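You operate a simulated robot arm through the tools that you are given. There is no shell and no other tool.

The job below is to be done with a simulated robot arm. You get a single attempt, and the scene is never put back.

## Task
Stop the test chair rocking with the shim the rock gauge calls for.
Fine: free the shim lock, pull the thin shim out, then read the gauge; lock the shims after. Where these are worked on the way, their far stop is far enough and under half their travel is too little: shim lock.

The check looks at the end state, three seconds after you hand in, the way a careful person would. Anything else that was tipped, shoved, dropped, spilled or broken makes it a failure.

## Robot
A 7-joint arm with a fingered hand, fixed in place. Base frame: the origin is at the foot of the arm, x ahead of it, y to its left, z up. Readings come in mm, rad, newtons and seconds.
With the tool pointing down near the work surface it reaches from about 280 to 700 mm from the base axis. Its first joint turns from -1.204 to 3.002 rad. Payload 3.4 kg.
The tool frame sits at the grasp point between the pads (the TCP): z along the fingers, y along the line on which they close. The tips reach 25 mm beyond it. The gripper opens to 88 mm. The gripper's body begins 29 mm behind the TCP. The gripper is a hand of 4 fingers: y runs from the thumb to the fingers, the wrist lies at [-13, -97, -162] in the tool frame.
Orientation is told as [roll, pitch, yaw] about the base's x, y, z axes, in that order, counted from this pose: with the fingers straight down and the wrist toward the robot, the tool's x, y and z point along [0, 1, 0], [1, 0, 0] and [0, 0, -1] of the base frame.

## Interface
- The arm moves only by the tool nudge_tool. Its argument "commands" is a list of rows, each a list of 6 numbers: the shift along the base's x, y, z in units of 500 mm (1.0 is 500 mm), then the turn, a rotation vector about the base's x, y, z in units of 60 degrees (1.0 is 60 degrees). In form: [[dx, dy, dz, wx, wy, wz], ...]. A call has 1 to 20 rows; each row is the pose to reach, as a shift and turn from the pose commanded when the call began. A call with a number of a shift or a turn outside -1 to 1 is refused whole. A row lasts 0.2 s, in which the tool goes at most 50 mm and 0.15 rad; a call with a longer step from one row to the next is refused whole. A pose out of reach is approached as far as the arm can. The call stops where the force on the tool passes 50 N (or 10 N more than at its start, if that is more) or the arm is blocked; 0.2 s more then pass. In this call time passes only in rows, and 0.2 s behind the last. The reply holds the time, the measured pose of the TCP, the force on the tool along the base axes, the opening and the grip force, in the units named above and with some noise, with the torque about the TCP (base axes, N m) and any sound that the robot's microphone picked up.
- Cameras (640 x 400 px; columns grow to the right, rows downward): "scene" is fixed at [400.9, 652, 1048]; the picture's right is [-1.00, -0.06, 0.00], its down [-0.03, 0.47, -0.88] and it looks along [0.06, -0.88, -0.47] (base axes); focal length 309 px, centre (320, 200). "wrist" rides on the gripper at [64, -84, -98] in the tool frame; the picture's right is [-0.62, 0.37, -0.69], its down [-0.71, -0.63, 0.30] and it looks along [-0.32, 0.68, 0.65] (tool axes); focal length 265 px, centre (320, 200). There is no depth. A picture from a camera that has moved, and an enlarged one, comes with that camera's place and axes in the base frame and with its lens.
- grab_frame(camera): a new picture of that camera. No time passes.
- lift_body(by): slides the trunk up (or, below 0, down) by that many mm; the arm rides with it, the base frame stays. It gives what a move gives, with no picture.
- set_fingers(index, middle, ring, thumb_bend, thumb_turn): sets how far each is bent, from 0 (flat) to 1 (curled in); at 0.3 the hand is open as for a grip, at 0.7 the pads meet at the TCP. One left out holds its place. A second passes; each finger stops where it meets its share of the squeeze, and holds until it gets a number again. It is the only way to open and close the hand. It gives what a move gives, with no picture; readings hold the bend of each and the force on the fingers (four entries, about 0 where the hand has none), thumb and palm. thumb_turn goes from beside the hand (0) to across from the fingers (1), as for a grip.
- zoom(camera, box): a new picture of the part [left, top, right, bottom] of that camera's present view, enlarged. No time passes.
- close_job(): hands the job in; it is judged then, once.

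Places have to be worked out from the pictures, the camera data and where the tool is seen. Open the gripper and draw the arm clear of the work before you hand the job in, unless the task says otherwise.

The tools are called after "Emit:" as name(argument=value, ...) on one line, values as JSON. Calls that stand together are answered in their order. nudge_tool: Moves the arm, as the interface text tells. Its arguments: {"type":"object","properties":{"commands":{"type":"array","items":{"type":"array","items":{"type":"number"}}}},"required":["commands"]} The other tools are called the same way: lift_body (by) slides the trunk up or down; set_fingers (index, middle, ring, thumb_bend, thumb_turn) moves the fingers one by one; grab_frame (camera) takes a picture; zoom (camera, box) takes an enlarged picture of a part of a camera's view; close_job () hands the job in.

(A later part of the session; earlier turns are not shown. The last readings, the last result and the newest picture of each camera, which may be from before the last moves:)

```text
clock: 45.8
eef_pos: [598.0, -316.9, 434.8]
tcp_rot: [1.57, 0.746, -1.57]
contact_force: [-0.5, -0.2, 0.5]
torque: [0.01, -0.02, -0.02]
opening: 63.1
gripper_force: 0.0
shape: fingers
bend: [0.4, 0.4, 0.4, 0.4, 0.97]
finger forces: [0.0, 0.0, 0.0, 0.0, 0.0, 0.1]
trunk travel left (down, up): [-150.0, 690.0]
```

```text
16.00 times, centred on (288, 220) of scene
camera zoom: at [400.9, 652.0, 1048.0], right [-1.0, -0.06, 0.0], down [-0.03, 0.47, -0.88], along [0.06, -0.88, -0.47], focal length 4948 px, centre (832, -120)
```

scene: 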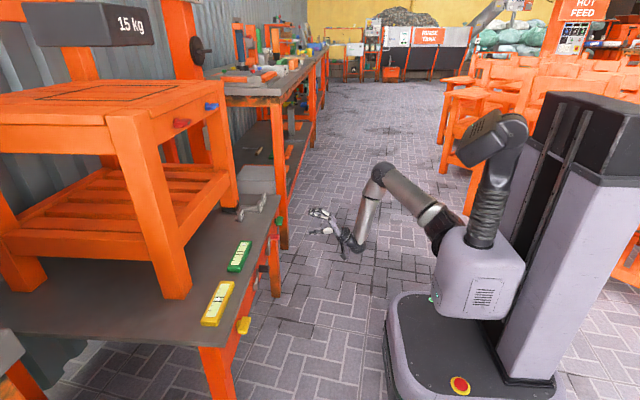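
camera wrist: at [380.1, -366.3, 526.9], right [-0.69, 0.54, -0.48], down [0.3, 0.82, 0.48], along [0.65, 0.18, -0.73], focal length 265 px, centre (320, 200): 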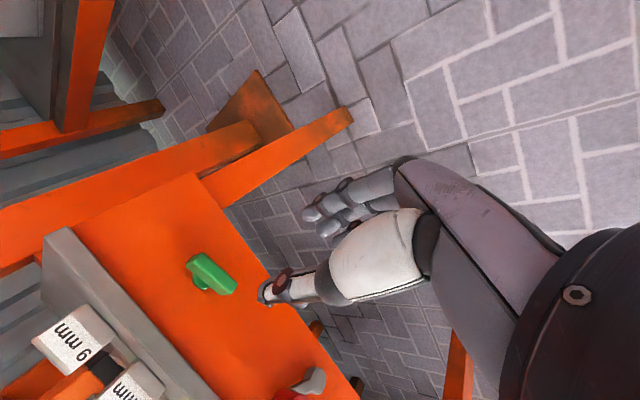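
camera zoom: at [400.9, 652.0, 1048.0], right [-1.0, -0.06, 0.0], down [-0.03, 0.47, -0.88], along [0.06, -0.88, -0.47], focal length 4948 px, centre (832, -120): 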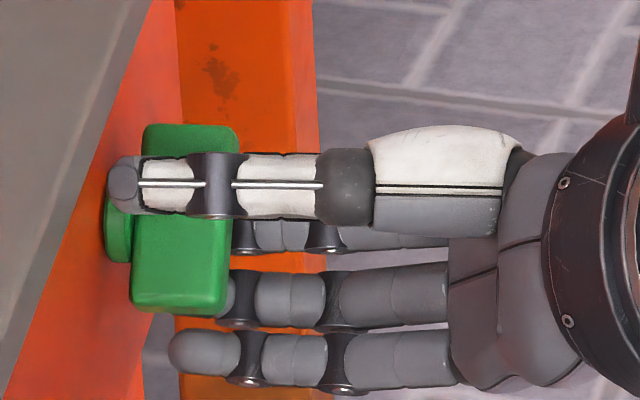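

Hand (133°) is aligned with the wing (~135°). I regrip, with a higher bend command for a firmer hold.

Emit:
set_fingers(index=0.85, middle=0.85, ring=0.85, thumb_bend=0.8)

Emit:
nudge_tool(commands=[[0, 0, 0, -0.1, 0, 0], [0, 0, 0, -0.2, 0, 0], [0, 0, 0, -0.3, 0, 0], [0, 0, 0, -0.4, 0, 0], [0, 0, 0, -0.5, 0, 0]])

Emit:
zoom(camera="wrist", box=[220, 180, 380, 320])

Emit:
zoom(camera="scene", box=[210, 205, 310, 275])

```text
clock: 46.8
eef_pos: [598.1, -316.6, 433.0]
tcp_rot: [1.566, 0.745, -1.574]
contact_force: [9.3, -2.7, -8.4]
torque: [-0.12, 0.07, -0.13]
opening: 4.5
gripper_force: 16.0
shape: fingers
bend: [0.71, 0.67, 0.72, 0.71, 0.96]
finger forces: [8.3, 6.2, 6.4, 0.1, 10.7, 0.0]
trunk travel left (down, up): [-150.0, 690.0]
```

```text
clock: 48.0
eef_pos: [598.7, -316.9, 431.8]
tcp_rot: [1.563, 0.219, -1.573]
contact_force: [4.3, -3.4, -15.9]
torque: [0.14, 0.36, -0.1]
opening: 5.2
gripper_force: 16.9
shape: fingers
bend: [0.6, 0.71, 0.74, 0.72, 0.94]
finger forces: [18.3, 5.1, 0.4, 0.1, 9.8, 0.0]
trunk travel left (down, up): [-150.0, 690.0]
```

```text
2.86 times, centred on (300, 250) of wrist
camera zoom: at [500.2, -251.8, 512.8], right [-0.7, -0.22, -0.68], down [0.3, 0.77, -0.56], along [0.65, -0.6, -0.47], focal length 758 px, centre (377, 57)
```

zoom: 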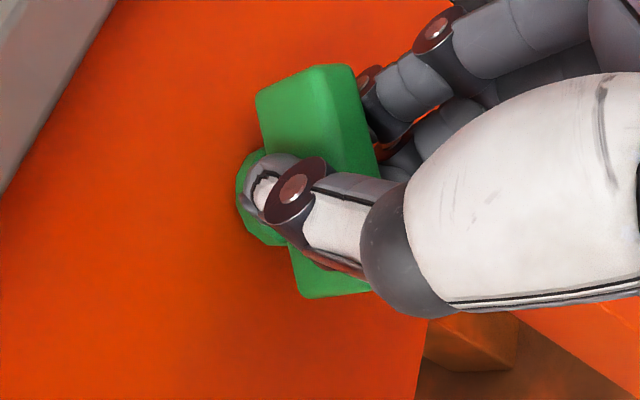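

```text
5.71 times, centred on (260, 240) of scene
camera zoom: at [400.9, 652.0, 1048.0], right [-1.0, -0.06, 0.0], down [-0.03, 0.47, -0.88], along [0.06, -0.88, -0.47], focal length 1767 px, centre (663, -29)
```

zoom: 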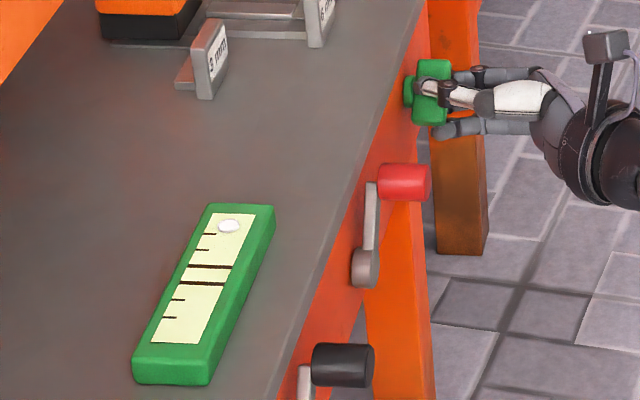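

The bubble seems to have gone back out, so regripping may have turned the wing the wrong way. I look closely at both wing and bubble before continuing.

Emit:
zoom(camera="scene", box=[276, 210, 300, 230])

Emit:
zoom(camera="scene", box=[210, 235, 274, 275])

Emit:
grab_frame(camera="wrist")

```text
16.00 times, centred on (288, 220) of scene
camera zoom: at [400.9, 652.0, 1048.0], right [-1.0, -0.06, 0.0], down [-0.03, 0.47, -0.88], along [0.06, -0.88, -0.47], focal length 4948 px, centre (832, -120)
```

zoom: 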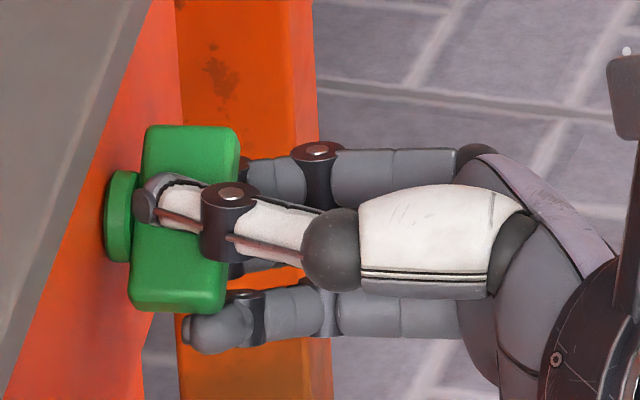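

```text
10.00 times, centred on (242, 255) of scene
camera zoom: at [400.9, 652.0, 1048.0], right [-1.0, -0.06, 0.0], down [-0.03, 0.47, -0.88], along [0.06, -0.88, -0.47], focal length 3092 px, centre (1100, -350)
```

zoom: 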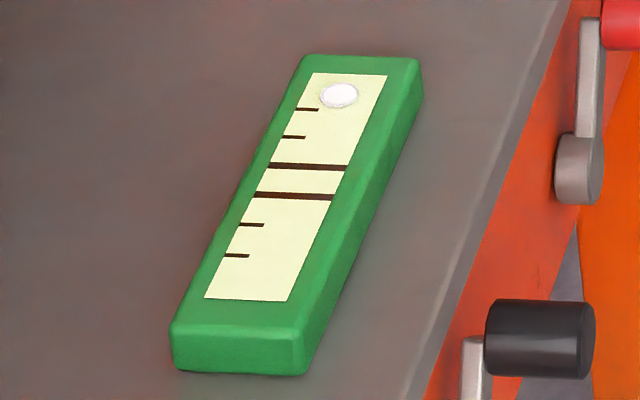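

```text
taken
camera wrist: at [500.2, -251.8, 512.8], right [-0.7, -0.22, -0.68], down [0.3, 0.77, -0.56], along [0.65, -0.6, -0.47], focal length 265 px, centre (320, 200)
```

wrist: 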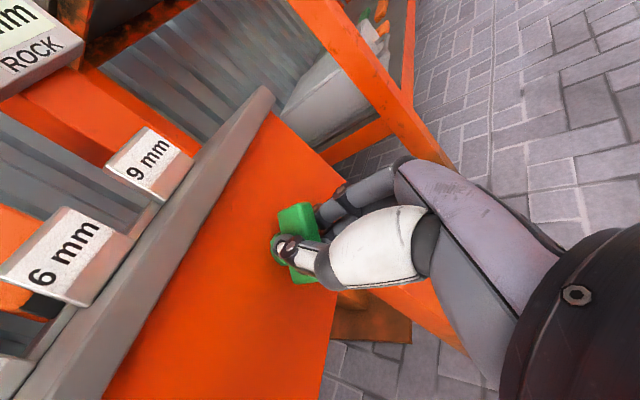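

The level's bubble simply saturates near the end, so the wing is ~140° and lagging. I keep turning back with this firmer grip, in 30° steps, watching the bubble.

Emit:
nudge_tool(commands=[[0, 0, 0, -0.1, 0, 0], [0, 0, 0, -0.2, 0, 0], [0, 0, 0, -0.3, 0, 0], [0, 0, 0, -0.4, 0, 0], [0, 0, 0, -0.5, 0, 0], [0, 0, 0, -0.6, 0, 0], [0, 0, 0, -0.7, 0, 0]])

Emit:
zoom(camera="wrist", box=[220, 180, 380, 320])

Emit:
zoom(camera="scene", box=[210, 205, 310, 275])

```text
clock: 49.6
eef_pos: [600.1, -320.2, 431.0]
tcp_rot: [1.563, -0.51, -1.572]
contact_force: [3.6, -20.6, -23.5]
torque: [0.35, 0.5, -0.41]
opening: 5.9
gripper_force: 23.5
shape: fingers
bend: [0.58, 0.72, 0.74, 0.73, 0.93]
finger forces: [29.7, 7.4, 0.0, 0.1, 8.8, 0.0]
trunk travel left (down, up): [-150.0, 690.0]
```

```text
2.86 times, centred on (300, 250) of wrist
camera zoom: at [500.4, -216.6, 446.4], right [-0.7, -0.62, -0.36], down [0.3, 0.2, -0.93], along [0.65, -0.76, 0.05], focal length 758 px, centre (377, 57)
```

zoom: 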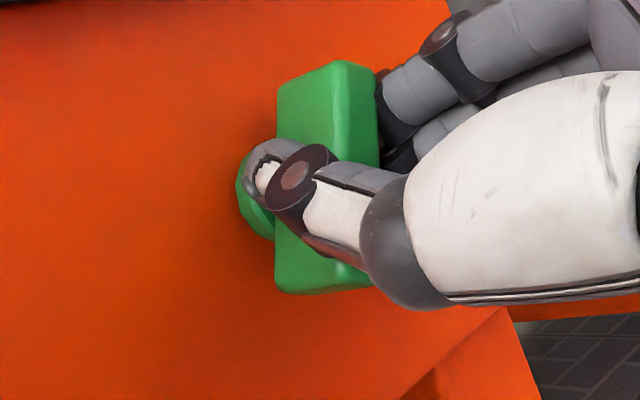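

```text
5.71 times, centred on (260, 240) of scene
camera zoom: at [400.9, 652.0, 1048.0], right [-1.0, -0.06, 0.0], down [-0.03, 0.47, -0.88], along [0.06, -0.88, -0.47], focal length 1767 px, centre (663, -29)
```

zoom: 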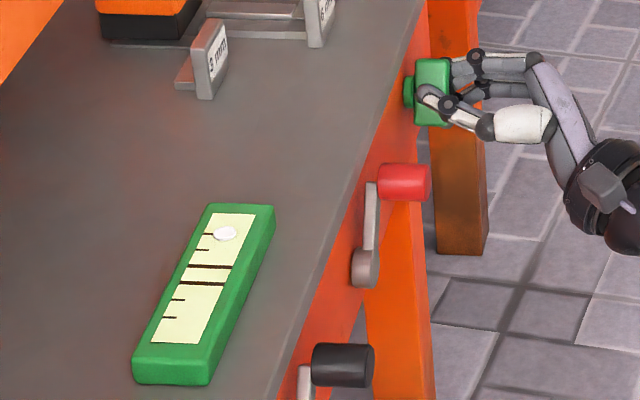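

Bubble now moving inward at the second tick; the wing follows with constant lag. I continue −42° more.

Emit:
nudge_tool(commands=[[0, 0, 0, -0.1, 0, 0], [0, 0, 0, -0.2, 0, 0], [0, 0, 0, -0.3, 0, 0], [0, 0, 0, -0.4, 0, 0], [0, 0, 0, -0.5, 0, 0], [0, 0, 0, -0.6, 0, 0], [0, 0, 0, -0.7, 0, 0]])

Emit:
zoom(camera="wrist", box=[220, 180, 380, 320])

Emit:
zoom(camera="scene", box=[210, 205, 310, 275])

```text
clock: 51.2
eef_pos: [598.1, -321.8, 431.3]
tcp_rot: [1.56, -1.241, -1.576]
contact_force: [8.2, -37.5, -12.0]
torque: [0.39, 0.27, -0.76]
opening: 6.1
gripper_force: 25.8
shape: fingers
bend: [0.59, 0.72, 0.74, 0.73, 0.93]
finger forces: [33.3, 9.4, 0.1, 0.0, 8.7, 0.0]
trunk travel left (down, up): [-150.0, 690.0]
```

```text
2.86 times, centred on (300, 250) of wrist
camera zoom: at [500.2, -234.6, 374.4], right [-0.7, -0.7, 0.15], down [0.3, -0.48, -0.83], along [0.65, -0.54, 0.54], focal length 758 px, centre (377, 57)
```

zoom: 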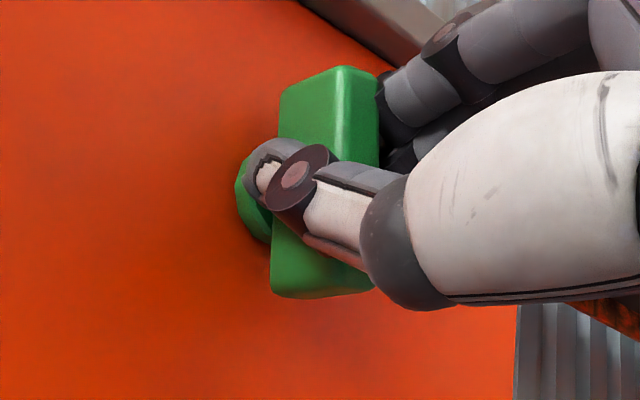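

```text
5.71 times, centred on (260, 240) of scene
camera zoom: at [400.9, 652.0, 1048.0], right [-1.0, -0.06, 0.0], down [-0.03, 0.47, -0.88], along [0.06, -0.88, -0.47], focal length 1767 px, centre (663, -29)
```

zoom: 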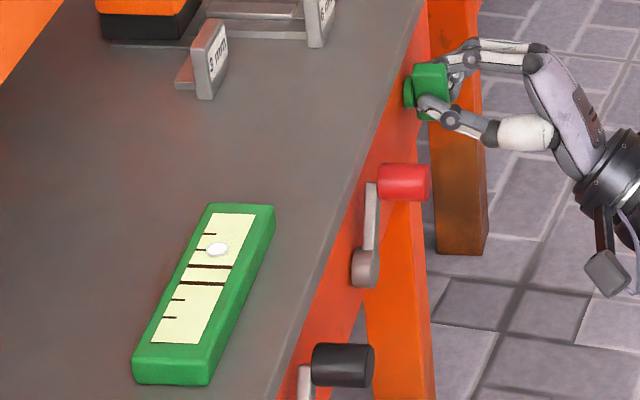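

The bubble is at the first tick now; the side load is 37 N, so I shift the hand a few mm to relieve it while turning −36° more.

Emit:
nudge_tool(commands=[[0, -0.006, 0, 0, 0, 0], [0, -0.01, 0, -0.1, 0, 0], [0, -0.01, 0, -0.2, 0, 0], [0, -0.01, 0, -0.3, 0, 0], [0, -0.01, 0, -0.4, 0, 0], [0, -0.01, 0, -0.5, 0, 0], [0, -0.01, 0, -0.6, 0, 0]])

Emit:
zoom(camera="wrist", box=[220, 180, 380, 320])

Emit:
zoom(camera="scene", box=[210, 205, 310, 275])

```text
clock: 52.8
eef_pos: [598.6, -324.9, 436.6]
tcp_rot: [-1.589, -1.268, 1.583]
contact_force: [8.3, -26.1, 8.3]
torque: [0.32, -0.16, -0.59]
opening: 6.2
gripper_force: 22.2
shape: fingers
bend: [0.6, 0.73, 0.74, 0.73, 0.93]
finger forces: [30.7, 3.2, 0.0, 0.0, 10.1, 0.0]
trunk travel left (down, up): [-150.0, 690.0]
```

```text
2.86 times, centred on (300, 250) of wrist
camera zoom: at [499.8, -288.2, 336.6], right [-0.7, -0.48, 0.53], down [0.3, -0.87, -0.39], along [0.65, -0.11, 0.75], focal length 758 px, centre (377, 57)
```

zoom: 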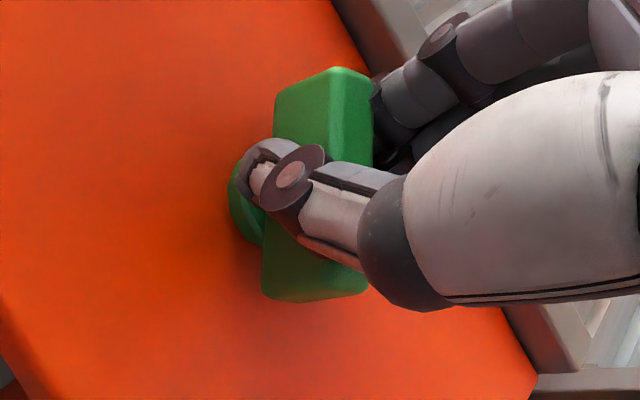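

```text
5.71 times, centred on (260, 240) of scene
camera zoom: at [400.9, 652.0, 1048.0], right [-1.0, -0.06, 0.0], down [-0.03, 0.47, -0.88], along [0.06, -0.88, -0.47], focal length 1767 px, centre (663, -29)
```

zoom: 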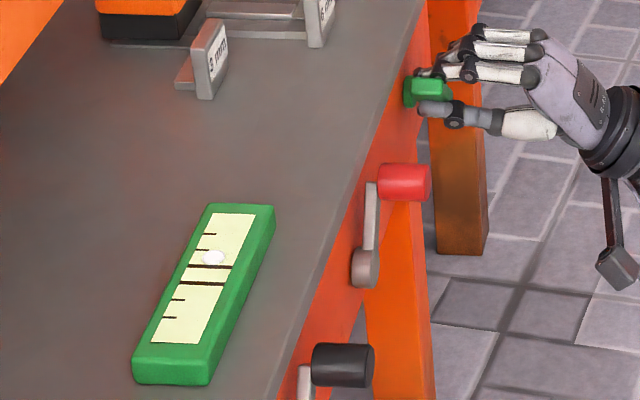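

The bubble approaches the thick lines (wing ~40°). I continue another −30°, checking reach as the hand rolls past level.

Emit:
nudge_tool(commands=[[0, 0.002, -0.002, -0.1, 0, 0], [0, 0.003, -0.004, -0.2, 0, 0], [0, 0.003, -0.005, -0.3, 0, 0], [0, 0.003, -0.005, -0.4, 0, 0], [0, 0.003, -0.005, -0.5, 0, 0]])

Emit:
zoom(camera="wrist", box=[220, 180, 380, 320])

Emit:
zoom(camera="scene", box=[210, 205, 310, 275])

```text
clock: 54.0
eef_pos: [597.4, -322.0, 437.5]
tcp_rot: [-1.587, -0.743, 1.576]
contact_force: [10.5, -27.2, 25.7]
torque: [0.34, -0.5, -0.61]
opening: 6.0
gripper_force: 25.9
shape: fingers
bend: [0.6, 0.73, 0.74, 0.73, 0.93]
finger forces: [31.7, 9.9, 0.1, 0.0, 9.7, 0.0]
trunk travel left (down, up): [-150.0, 690.0]
```

```text
2.86 times, centred on (300, 250) of wrist
camera zoom: at [499.8, -340.7, 332.2], right [-0.7, -0.14, 0.7], down [0.3, -0.95, 0.1], along [0.65, 0.28, 0.71], focal length 758 px, centre (377, 57)
```

zoom: 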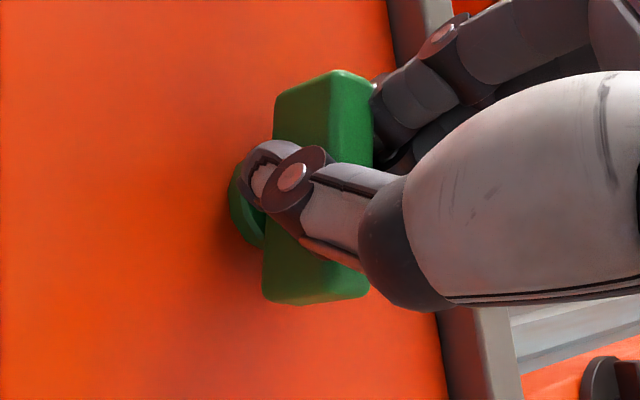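

```text
5.71 times, centred on (260, 240) of scene
camera zoom: at [400.9, 652.0, 1048.0], right [-1.0, -0.06, 0.0], down [-0.03, 0.47, -0.88], along [0.06, -0.88, -0.47], focal length 1767 px, centre (663, -29)
```

zoom: 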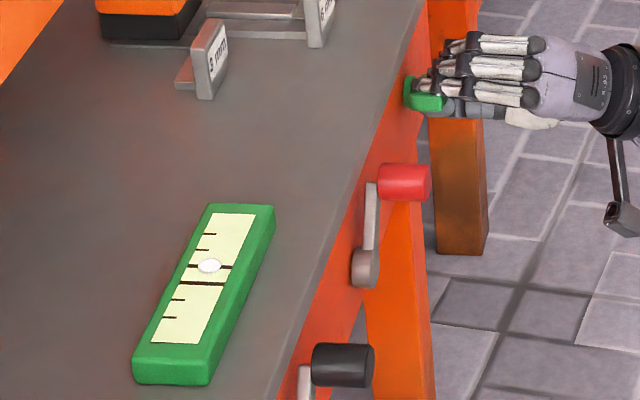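

The bubble is on the upper thick line (wing ~28°). I continue −28° to bring it to the centre.

Emit:
nudge_tool(commands=[[0, 0.0, 0.0, -0.1, 0, 0], [0, 0.0, 0.0, -0.2, 0, 0], [0, 0.0, 0.0, -0.3, 0, 0], [0, 0.0, 0.0, -0.4, 0, 0], [0, 0.0, 0.0, -0.47, 0, 0]])

Emit:
zoom(camera="wrist", box=[220, 180, 380, 320])

Emit:
zoom(camera="scene", box=[210, 205, 310, 275])

```text
clock: 55.2
eef_pos: [597.4, -320.0, 438.6]
tcp_rot: [-1.585, -0.25, 1.576]
contact_force: [7.2, -10.9, 31.3]
torque: [0.28, -0.66, -0.25]
opening: 6.4
gripper_force: 24.0
shape: fingers
bend: [0.61, 0.73, 0.74, 0.73, 0.93]
finger forces: [29.4, 7.9, 0.0, 0.0, 10.4, 0.0]
trunk travel left (down, up): [-150.0, 690.0]
```

```text
2.86 times, centred on (300, 250) of wrist
camera zoom: at [499.8, -385.8, 354.0], right [-0.7, 0.2, 0.68], down [0.3, -0.79, 0.54], along [0.65, 0.58, 0.49], focal length 758 px, centre (377, 57)
```

zoom: 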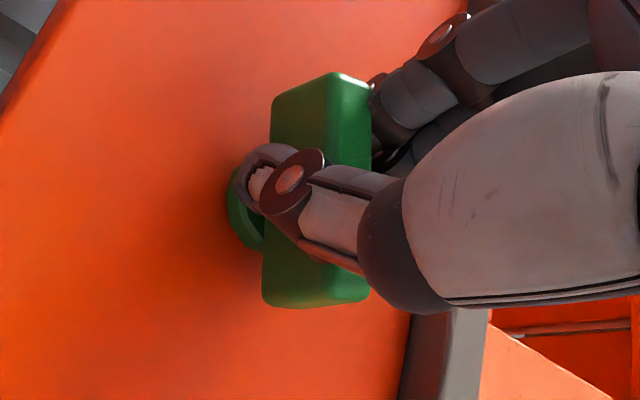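

```text
5.71 times, centred on (260, 240) of scene
camera zoom: at [400.9, 652.0, 1048.0], right [-1.0, -0.06, 0.0], down [-0.03, 0.47, -0.88], along [0.06, -0.88, -0.47], focal length 1767 px, centre (663, -29)
```

zoom: 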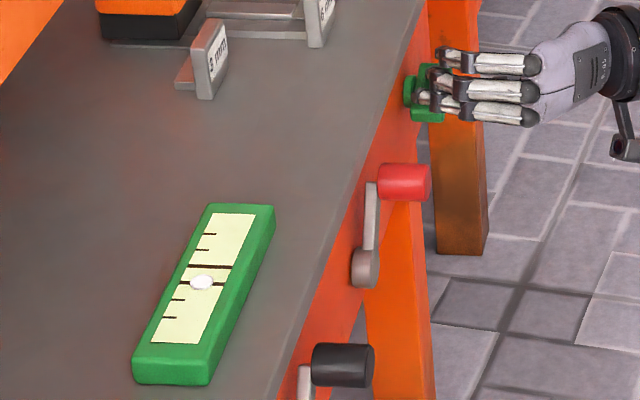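

The bubble slightly overshot, near the lower line. I zoom to measure precisely.

Emit:
zoom(camera="scene", box=[210, 235, 274, 275])

Emit:
zoom(camera="scene", box=[276, 210, 300, 230])

```text
10.00 times, centred on (242, 255) of scene
camera zoom: at [400.9, 652.0, 1048.0], right [-1.0, -0.06, 0.0], down [-0.03, 0.47, -0.88], along [0.06, -0.88, -0.47], focal length 3092 px, centre (1100, -350)
```

zoom: 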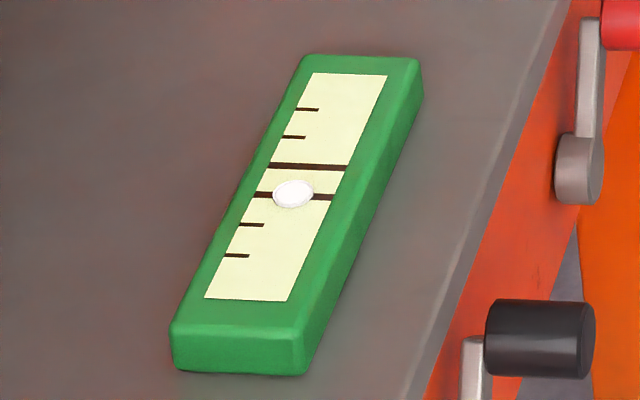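

```text
16.00 times, centred on (288, 220) of scene
camera zoom: at [400.9, 652.0, 1048.0], right [-1.0, -0.06, 0.0], down [-0.03, 0.47, -0.88], along [0.06, -0.88, -0.47], focal length 4948 px, centre (832, -120)
```

zoom: 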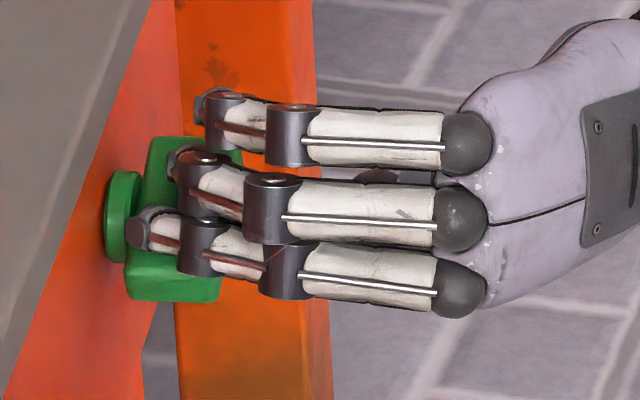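

Bubble is 13 px (≈12–15° of wing) past centre. I release, realign the hand to level, and will nudge the wing back slightly.

Emit:
set_fingers(index=0.4, middle=0.4, ring=0.4, thumb_bend=0.4)

Emit:
nudge_tool(commands=[[0, 0, 0, 0.13, 0, 0], [0, 0, 0, 0.26, 0, 0], [0, 0, 0, 0.39, 0, 0], [0, 0, 0, 0.52, 0, 0], [0, 0, 0, 0.65, 0, 0], [0, 0, 0, 0.78, 0, 0], [0, 0, 0, 0.91, 0, 0]])

Emit:
nudge_tool(commands=[[0, 0, 0, 0.13, 0, 0], [0, 0, 0, 0.26, 0, 0], [0, 0, 0, 0.35, 0, 0]])

Emit:
zoom(camera="wrist", box=[220, 180, 380, 320])

Emit:
zoom(camera="scene", box=[210, 205, 310, 275])

```text
clock: 56.2
eef_pos: [598.5, -320.2, 433.8]
tcp_rot: [-1.57, -0.251, 1.573]
contact_force: [-0.5, -0.2, -0.2]
torque: [0.01, 0.0, 0.0]
opening: 62.9
gripper_force: 0.0
shape: fingers
bend: [0.4, 0.4, 0.4, 0.4, 0.97]
finger forces: [0.0, 0.0, 0.0, 0.0, 0.0, 0.0]
trunk travel left (down, up): [-150.0, 690.0]
```

```text
clock: 57.8
eef_pos: [597.6, -319.2, 433.1]
tcp_rot: [-1.57, -1.206, 1.571]
contact_force: [0.3, 0.1, 0.5]
torque: [0.0, 0.0, 0.06]
opening: 63.7
gripper_force: 0.1
shape: fingers
bend: [0.4, 0.4, 0.4, 0.4, 0.97]
finger forces: [0.0, 0.1, 0.0, 0.0, 0.1, 0.0]
trunk travel left (down, up): [-150.0, 690.0]
```

```text
clock: 58.6
eef_pos: [597.8, -319.7, 433.5]
tcp_rot: [1.789, -1.57, -1.787]
contact_force: [0.0, 0.5, 0.6]
torque: [0.01, 0.04, -0.02]
opening: 63.1
gripper_force: 0.1
shape: fingers
bend: [0.4, 0.4, 0.4, 0.4, 0.97]
finger forces: [0.0, 0.0, 0.0, 0.1, 0.0, 0.0]
trunk travel left (down, up): [-150.0, 690.0]
```

```text
2.86 times, centred on (300, 250) of wrist
camera zoom: at [498.8, -257.2, 349.1], right [-0.69, -0.62, 0.37], down [0.31, -0.71, -0.63], along [0.65, -0.32, 0.68], focal length 758 px, centre (377, 57)
```

zoom: 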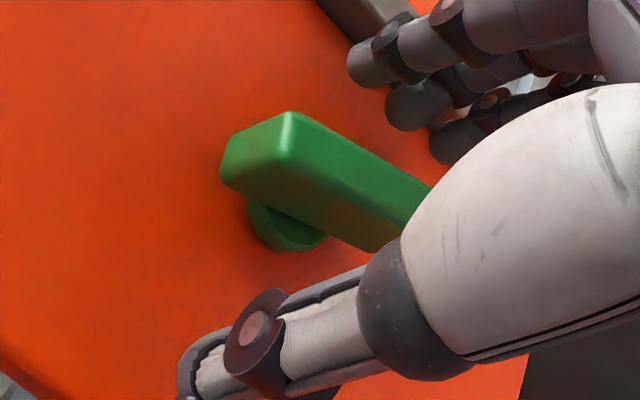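

```text
5.71 times, centred on (260, 240) of scene
camera zoom: at [400.9, 652.0, 1048.0], right [-1.0, -0.06, 0.0], down [-0.03, 0.47, -0.88], along [0.06, -0.88, -0.47], focal length 1767 px, centre (663, -29)
```

zoom: 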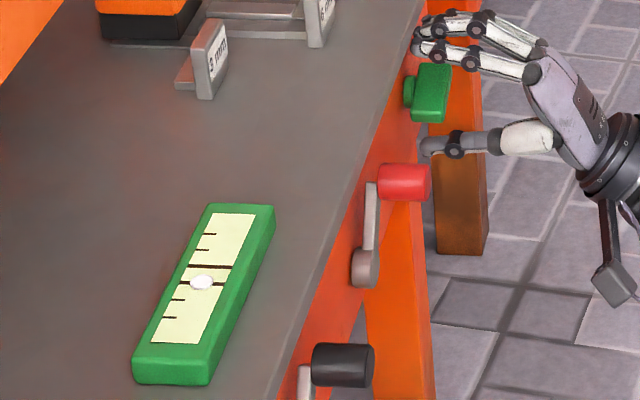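

Wing is at about −17° relative to its original level position. I close gently with the hand level and see what that alone does to the bubble.

Emit:
set_fingers(index=0.72, middle=0.72, ring=0.72, thumb_bend=0.72)

Emit:
zoom(camera="wrist", box=[220, 180, 380, 320])

Emit:
zoom(camera="scene", box=[210, 235, 274, 275])

```text
clock: 59.6
eef_pos: [597.2, -321.0, 434.1]
tcp_rot: [-2.985, -1.568, 2.985]
contact_force: [8.3, -6.6, 10.2]
torque: [-0.1, -0.15, 0.0]
opening: 5.9
gripper_force: 9.9
shape: fingers
bend: [0.71, 0.63, 0.67, 0.67, 0.97]
finger forces: [4.7, 6.6, 4.9, 0.0, 3.7, 0.0]
trunk travel left (down, up): [-150.0, 690.0]
```

```text
2.86 times, centred on (300, 250) of wrist
camera zoom: at [499.1, -257.6, 350.1], right [-0.69, -0.62, 0.37], down [0.31, -0.71, -0.63], along [0.65, -0.32, 0.69], focal length 758 px, centre (377, 57)
```

zoom: 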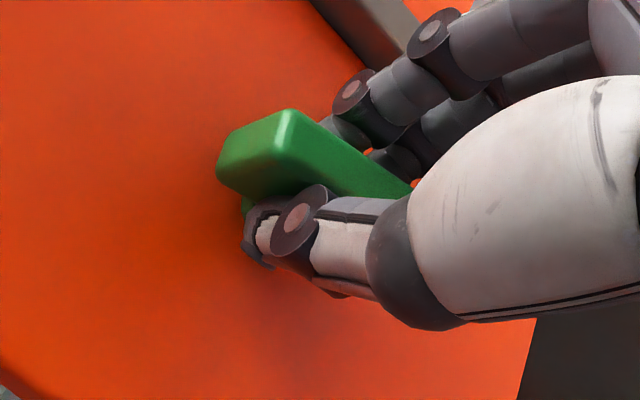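

```text
10.00 times, centred on (242, 255) of scene
camera zoom: at [400.9, 652.0, 1048.0], right [-1.0, -0.06, 0.0], down [-0.03, 0.47, -0.88], along [0.06, -0.88, -0.47], focal length 3092 px, centre (1100, -350)
```

zoom: 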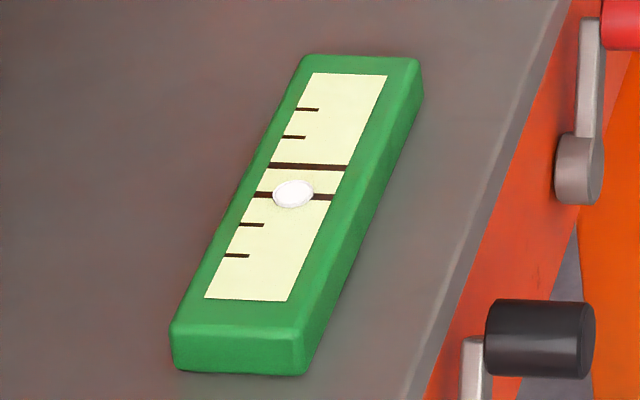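

The bubble did not change on closing. Now I turn the hand +15° and look at the bubble.

Emit:
nudge_tool(commands=[[0, 0, 0, 0.085, 0, 0], [0, 0, 0, 0.17, 0, 0], [0, 0, 0, 0.25, 0, 0]])

Emit:
zoom(camera="scene", box=[210, 235, 274, 275])

```text
clock: 60.4
eef_pos: [596.7, -320.7, 433.6]
tcp_rot: [1.583, -1.311, -1.581]
contact_force: [6.3, -2.9, 9.9]
torque: [-0.21, -0.19, 0.01]
opening: 6.2
gripper_force: 9.8
shape: fingers
bend: [0.71, 0.62, 0.66, 0.67, 0.98]
finger forces: [4.2, 7.9, 4.3, 0.0, 4.4, 0.1]
trunk travel left (down, up): [-150.0, 690.0]
```

```text
10.00 times, centred on (242, 255) of scene
camera zoom: at [400.9, 652.0, 1048.0], right [-1.0, -0.06, 0.0], down [-0.03, 0.47, -0.88], along [0.06, -0.88, -0.47], focal length 3092 px, centre (1100, -350)
```

zoom: 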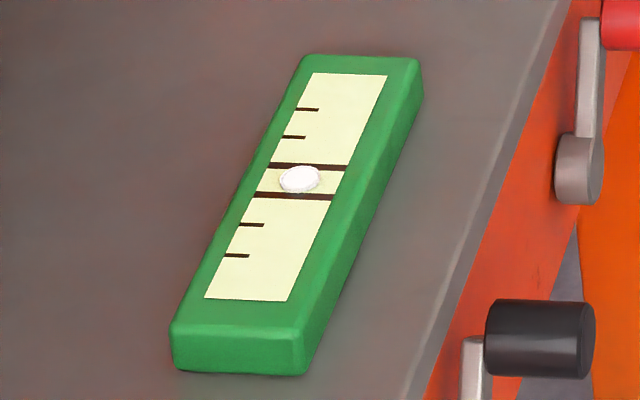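

The bubble is centred exactly where it began. I release the wing carefully.

Emit:
set_fingers(index=0.42, middle=0.42, ring=0.42, thumb_bend=0.42)

Emit:
zoom(camera="scene", box=[210, 235, 274, 275])

Emit:
zoom(camera="wrist", box=[220, 180, 380, 320])

```text
clock: 61.4
eef_pos: [596.6, -320.7, 432.3]
tcp_rot: [1.573, -1.309, -1.572]
contact_force: [0.2, 0.3, 0.1]
torque: [0.0, 0.02, 0.02]
opening: 58.8
gripper_force: 0.1
shape: fingers
bend: [0.42, 0.42, 0.42, 0.42, 0.98]
finger forces: [0.0, 0.1, 0.0, 0.0, 0.1, 0.0]
trunk travel left (down, up): [-150.0, 690.0]
```

```text
10.00 times, centred on (242, 255) of scene
camera zoom: at [400.9, 652.0, 1048.0], right [-1.0, -0.06, 0.0], down [-0.03, 0.47, -0.88], along [0.06, -0.88, -0.47], focal length 3092 px, centre (1100, -350)
```

zoom: 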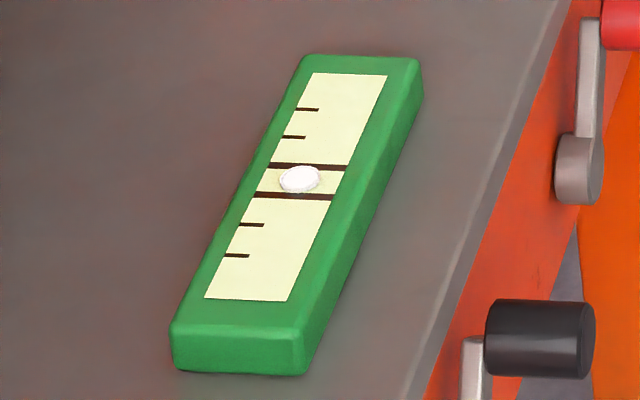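

```text
2.86 times, centred on (300, 250) of wrist
camera zoom: at [498.8, -238.2, 368.5], right [-0.69, -0.69, 0.19], down [0.31, -0.53, -0.79], along [0.65, -0.49, 0.58], focal length 758 px, centre (377, 57)
```

zoom: 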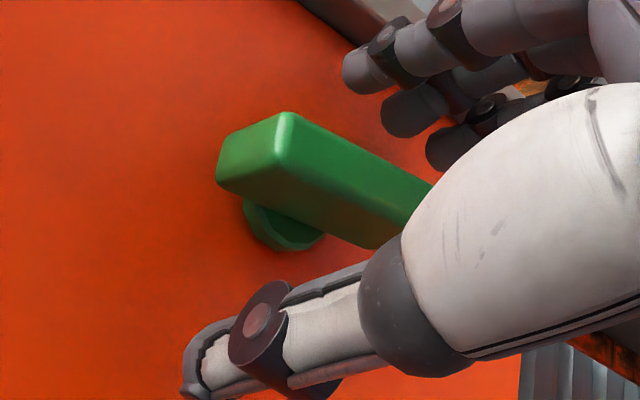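

The green level is back exactly at its original position and the wing is released. I back off, level the hand, and move in front of the red crank (nearest to the shims) to examine it.

Emit:
nudge_tool(commands=[[-0.06, 0, 0, 0, 0, 0], [-0.13, 0, 0, -0.06, 0, 0], [-0.2, 0, 0, -0.15, 0, 0], [-0.2, 0.08, 0.02, -0.25, 0, 0], [-0.2, 0.17, 0.04, -0.25, 0, 0], [-0.2, 0.25, 0.05, -0.25, 0, 0]])

Emit:
grab_frame(camera="wrist")

Emit:
zoom(camera="wrist", box=[100, 160, 300, 320])

Emit:
zoom(camera="scene", box=[250, 210, 350, 280])

```text
clock: 62.8
eef_pos: [498.9, -196.3, 458.2]
tcp_rot: [-2.496, -1.567, 2.495]
contact_force: [-0.6, -0.4, -0.5]
torque: [0.0, -0.03, 0.03]
opening: 58.6
gripper_force: 0.0
shape: fingers
bend: [0.42, 0.42, 0.42, 0.42, 0.98]
finger forces: [0.0, 0.0, 0.0, 0.0, 0.0, 0.0]
trunk travel left (down, up): [-150.0, 690.0]
```

```text
taken
camera wrist: at [399.7, -133.4, 374.7], right [-0.69, -0.62, 0.37], down [0.31, -0.71, -0.63], along [0.65, -0.32, 0.68], focal length 265 px, centre (320, 200)
```

wrist: 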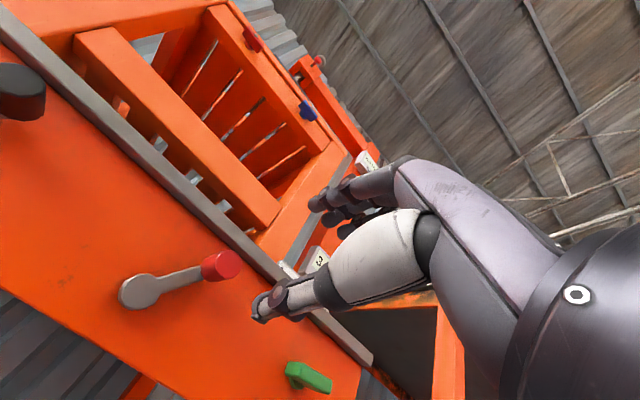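

```text
2.50 times, centred on (200, 240) of wrist
camera zoom: at [399.7, -133.4, 374.7], right [-0.69, -0.62, 0.37], down [0.31, -0.71, -0.63], along [0.65, -0.32, 0.68], focal length 664 px, centre (620, 100)
```

zoom: 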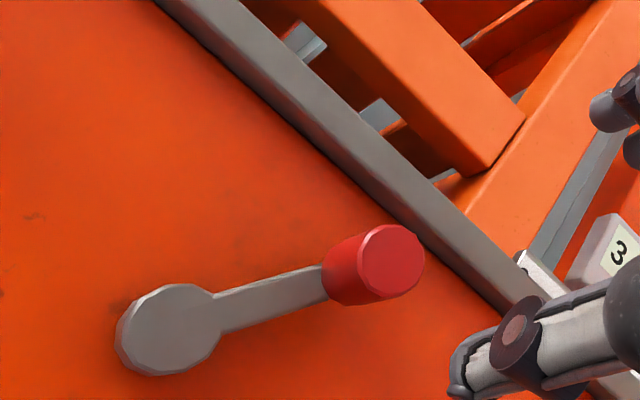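

```text
5.71 times, centred on (300, 245) of scene
camera zoom: at [400.9, 652.0, 1048.0], right [-1.0, -0.06, 0.0], down [-0.03, 0.47, -0.88], along [0.06, -0.88, -0.47], focal length 1767 px, centre (434, -57)
```

zoom: 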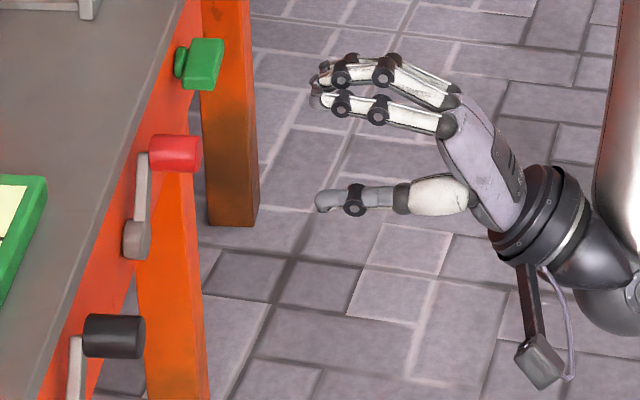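

The red crank: pivot ≈(y −159, z 412), handle ≈(594–626, −191, 457), radius ≈55 mm. I narrow the hand slightly and move in to straddle the handle.

Emit:
set_fingers(index=0.49, middle=0.49, ring=0.49, thumb_bend=0.49)

Emit:
nudge_tool(commands=[[0.06, 0.01, -0.004, 0, 0, 0], [0.12, 0.01, -0.004, 0, 0, 0], [0.16, 0.01, -0.004, 0, 0, 0], [0.185, 0.01, -0.004, 0, 0, 0], [0.2, 0.01, -0.004, 0, 0, 0]])

Emit:
zoom(camera="scene", box=[250, 210, 350, 280])

Emit:
zoom(camera="wrist", box=[200, 160, 400, 320])

```text
clock: 63.8
eef_pos: [499.1, -196.3, 458.6]
tcp_rot: [3.135, -1.572, -3.135]
contact_force: [0.2, -0.1, 0.4]
torque: [-0.01, 0.0, -0.02]
opening: 44.5
gripper_force: 0.0
shape: fingers
bend: [0.49, 0.49, 0.49, 0.49, 0.98]
finger forces: [0.0, 0.0, 0.0, 0.0, 0.1, 0.0]
trunk travel left (down, up): [-150.0, 690.0]
```

```text
clock: 65.0
eef_pos: [592.7, -190.0, 454.1]
tcp_rot: [2.183, -1.566, -2.177]
contact_force: [-34.6, -1.0, -5.0]
torque: [0.01, -1.11, 0.26]
opening: 46.0
gripper_force: 17.4
shape: fingers
bend: [0.47, 0.5, 0.49, 0.49, 0.98]
finger forces: [34.3, 1.1, 0.0, 0.0, 0.0, 0.1]
trunk travel left (down, up): [-150.0, 690.0]
stopped in row 5: the force on the tool passed its limit at 55 N (the readings are from after the stop); the commanded pose is now the measured one
```

```text
5.71 times, centred on (300, 245) of scene
camera zoom: at [400.9, 652.0, 1048.0], right [-1.0, -0.06, 0.0], down [-0.03, 0.47, -0.88], along [0.06, -0.88, -0.47], focal length 1767 px, centre (434, -57)
```

zoom: 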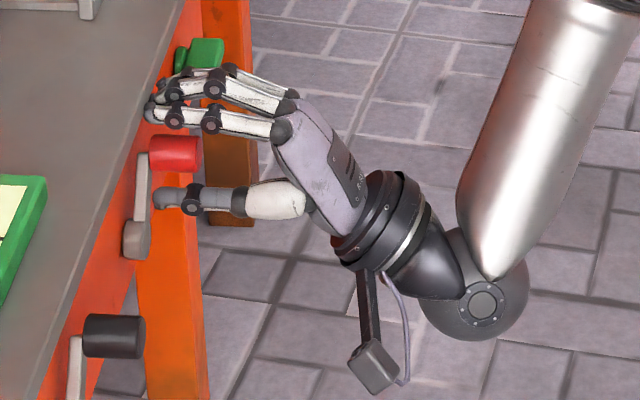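

```text
2.50 times, centred on (300, 240) of wrist
camera zoom: at [493.9, -127.4, 371.0], right [-0.69, -0.63, 0.36], down [0.31, -0.71, -0.63], along [0.65, -0.32, 0.68], focal length 664 px, centre (370, 100)
```

zoom: 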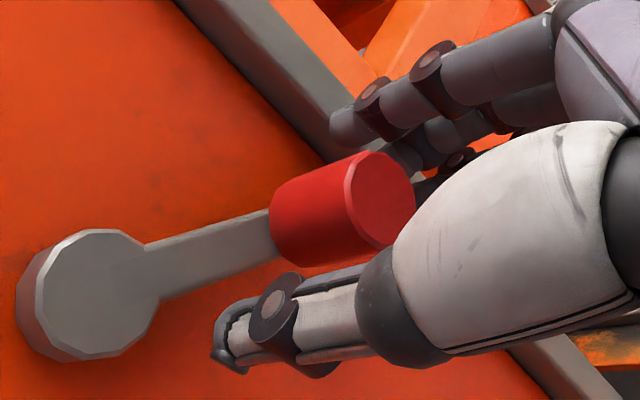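

The index finger touched the bench lip (force −35 N in x), so the lip reaches x≈618. I back off 5 mm, which still leaves ~20 mm of handle within the fingers, then close on it.

Emit:
nudge_tool(commands=[[-0.011, -0.001, 0.003, 0, 0, 0]])

Emit:
set_fingers(index=0.72, middle=0.72, ring=0.72, thumb_bend=0.72)

Emit:
zoom(camera="scene", box=[250, 210, 350, 280])

Emit:
zoom(camera="wrist", box=[200, 160, 400, 320])

```text
clock: 65.4
eef_pos: [591.1, -190.5, 456.3]
tcp_rot: [1.577, -1.568, -1.569]
contact_force: [0.4, 0.6, 0.1]
torque: [0.0, -0.01, -0.01]
opening: 44.4
gripper_force: 0.0
shape: fingers
bend: [0.49, 0.49, 0.49, 0.49, 0.98]
finger forces: [0.0, 0.0, 0.1, 0.1, 0.0, 0.0]
trunk travel left (down, up): [-150.0, 690.0]
```

```text
clock: 66.4
eef_pos: [589.4, -189.9, 456.7]
tcp_rot: [2.127, -1.568, -2.123]
contact_force: [5.3, -2.7, 4.7]
torque: [0.02, -0.03, -0.06]
opening: 13.5
gripper_force: 8.9
shape: fingers
bend: [0.61, 0.67, 0.72, 0.64, 0.97]
finger forces: [6.8, 4.4, 0.1, 0.1, 5.9, 0.0]
trunk travel left (down, up): [-150.0, 690.0]
```

```text
5.71 times, centred on (300, 245) of scene
camera zoom: at [400.9, 652.0, 1048.0], right [-1.0, -0.06, 0.0], down [-0.03, 0.47, -0.88], along [0.06, -0.88, -0.47], focal length 1767 px, centre (434, -57)
```

zoom: 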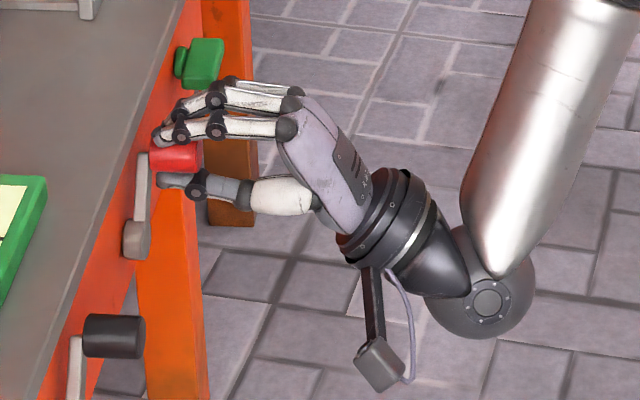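

```text
2.50 times, centred on (300, 240) of wrist
camera zoom: at [490.8, -127.6, 372.6], right [-0.69, -0.62, 0.37], down [0.31, -0.71, -0.63], along [0.65, -0.32, 0.68], focal length 664 px, centre (370, 100)
```

zoom: 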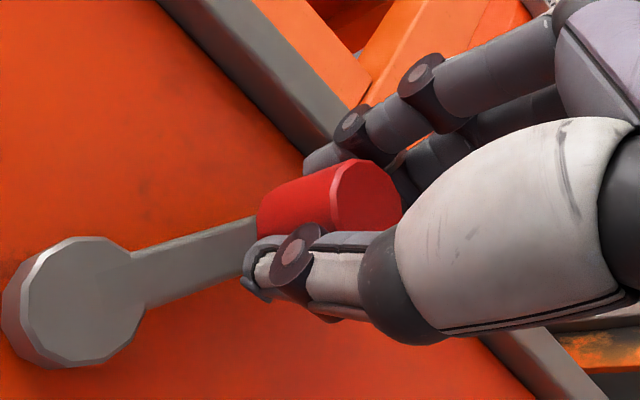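

The handle is pinched (index 7 N, middle 4 N, thumb 6 N). I test a small 8 mm arc toward −y/down and read the resistance.

Emit:
nudge_tool(commands=[[0, -0.004, -0.003, 0, 0, 0], [0, -0.008, -0.0064, 0, 0, 0], [0, -0.012, -0.0098, 0, 0, 0]])

Emit:
zoom(camera="scene", box=[250, 210, 300, 270])

Emit:
zoom(camera="wrist", box=[200, 160, 400, 320])

```text
clock: 67.2
eef_pos: [589.4, -193.7, 452.2]
tcp_rot: [2.672, -1.568, -2.663]
contact_force: [2.8, 8.0, 8.3]
torque: [-0.03, -0.12, 0.15]
opening: 14.1
gripper_force: 9.1
shape: fingers
bend: [0.56, 0.71, 0.72, 0.66, 0.96]
finger forces: [10.9, 2.4, 0.0, 0.0, 4.2, 0.0]
trunk travel left (down, up): [-150.0, 690.0]
```

```text
6.67 times, centred on (275, 240) of scene
camera zoom: at [400.9, 652.0, 1048.0], right [-1.0, -0.06, 0.0], down [-0.03, 0.47, -0.88], along [0.06, -0.88, -0.47], focal length 2062 px, centre (620, -67)
```

zoom: 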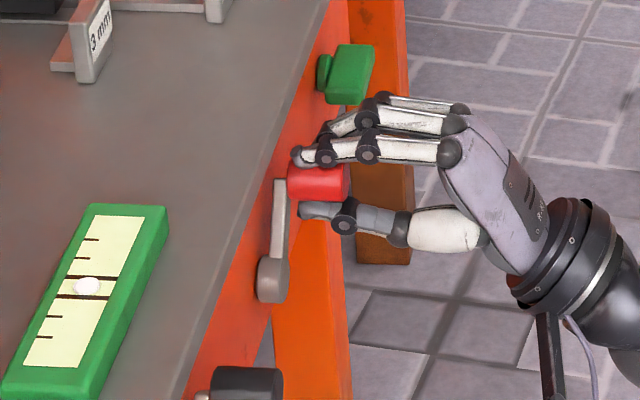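

```text
2.50 times, centred on (300, 240) of wrist
camera zoom: at [490.5, -131.9, 368.4], right [-0.69, -0.63, 0.37], down [0.31, -0.71, -0.63], along [0.66, -0.32, 0.68], focal length 664 px, centre (370, 100)
```

zoom: 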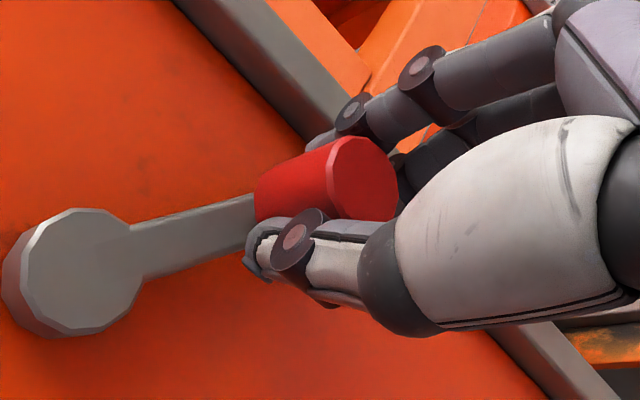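

The handle hasn't moved in that direction with ~11 N resisting — likely its stop. I try the opposite direction (up/+y) along the arc.

Emit:
nudge_tool(commands=[[0, 0.006, 0.005, 0, 0, 0], [0, 0.012, 0.0098, 0, 0, 0], [0, 0.018, 0.013, 0, 0, 0], [0, 0.024, 0.0165, 0, 0, 0]])

Emit:
zoom(camera="scene", box=[250, 210, 300, 270])

Emit:
zoom(camera="wrist", box=[200, 160, 400, 320])

```text
clock: 68.2
eef_pos: [589.8, -184.2, 459.4]
tcp_rot: [1.93, -1.568, -1.926]
contact_force: [1.3, -5.5, 2.1]
torque: [-0.06, -0.06, -0.17]
opening: 13.9
gripper_force: 14.5
shape: fingers
bend: [0.59, 0.71, 0.72, 0.65, 0.97]
finger forces: [8.6, 13.4, 0.2, 0.0, 6.4, 0.0]
trunk travel left (down, up): [-150.0, 690.0]
```

```text
6.67 times, centred on (275, 240) of scene
camera zoom: at [400.9, 652.0, 1048.0], right [-1.0, -0.06, 0.0], down [-0.03, 0.47, -0.88], along [0.06, -0.88, -0.47], focal length 2062 px, centre (620, -67)
```

zoom: 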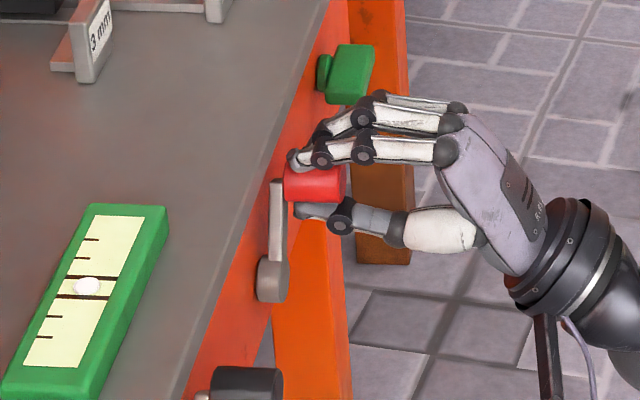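

```text
2.50 times, centred on (300, 240) of wrist
camera zoom: at [490.7, -121.9, 375.6], right [-0.69, -0.62, 0.37], down [0.31, -0.71, -0.63], along [0.65, -0.32, 0.68], focal length 664 px, centre (370, 100)
```

zoom: 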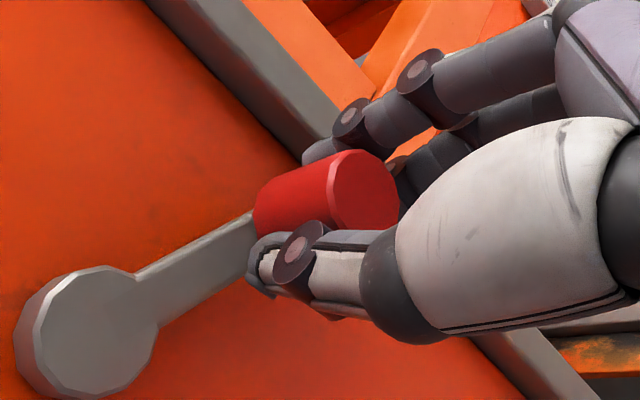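

It moves this way: the handle went from ~126° to ~115° about its pivot with only ~5 N. I follow the arc over the top toward +y.

Emit:
nudge_tool(commands=[[0, 0.0054, 0.0024, 0, 0, 0], [0, 0.0144, 0.006, 0, 0, 0], [0, 0.0234, 0.0088, 0, 0, 0], [0, 0.0328, 0.0108, 0, 0, 0], [0, 0.0422, 0.0122, 0, 0, 0], [0, 0.0518, 0.0124, 0, 0, 0], [0, 0.0614, 0.0122, 0, 0, 0]])

Emit:
zoom(camera="scene", box=[200, 200, 300, 280])

Emit:
zoom(camera="wrist", box=[200, 160, 400, 320])

```text
clock: 69.8
eef_pos: [590.7, -153.8, 465.5]
tcp_rot: [2.029, -1.566, -2.024]
contact_force: [-0.7, -4.7, 2.8]
torque: [-0.15, -0.07, -0.12]
opening: 13.9
gripper_force: 12.0
shape: fingers
bend: [0.71, 0.66, 0.72, 0.63, 1.0]
finger forces: [7.1, 6.2, 0.0, 0.1, 9.9, 0.1]
trunk travel left (down, up): [-150.0, 690.0]
```

```text
5.00 times, centred on (250, 240) of scene
camera zoom: at [400.9, 652.0, 1048.0], right [-1.0, -0.06, 0.0], down [-0.03, 0.47, -0.88], along [0.06, -0.88, -0.47], focal length 1546 px, centre (670, 0)
```

zoom: 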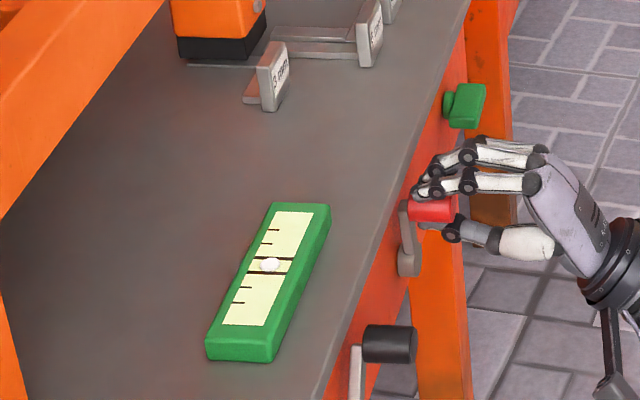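

```text
2.50 times, centred on (300, 240) of wrist
camera zoom: at [490.6, -90.6, 382.1], right [-0.69, -0.63, 0.37], down [0.31, -0.71, -0.63], along [0.65, -0.32, 0.68], focal length 664 px, centre (370, 100)
```

zoom: 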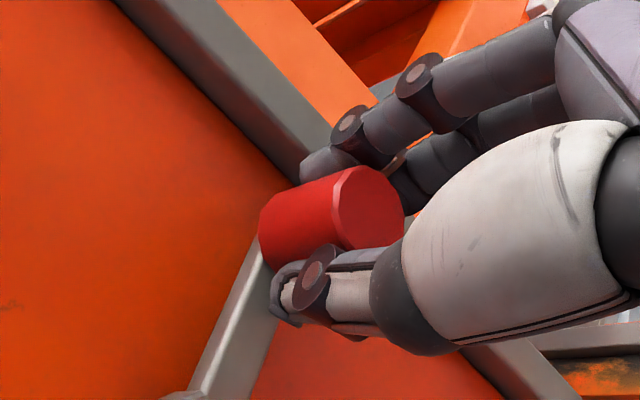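

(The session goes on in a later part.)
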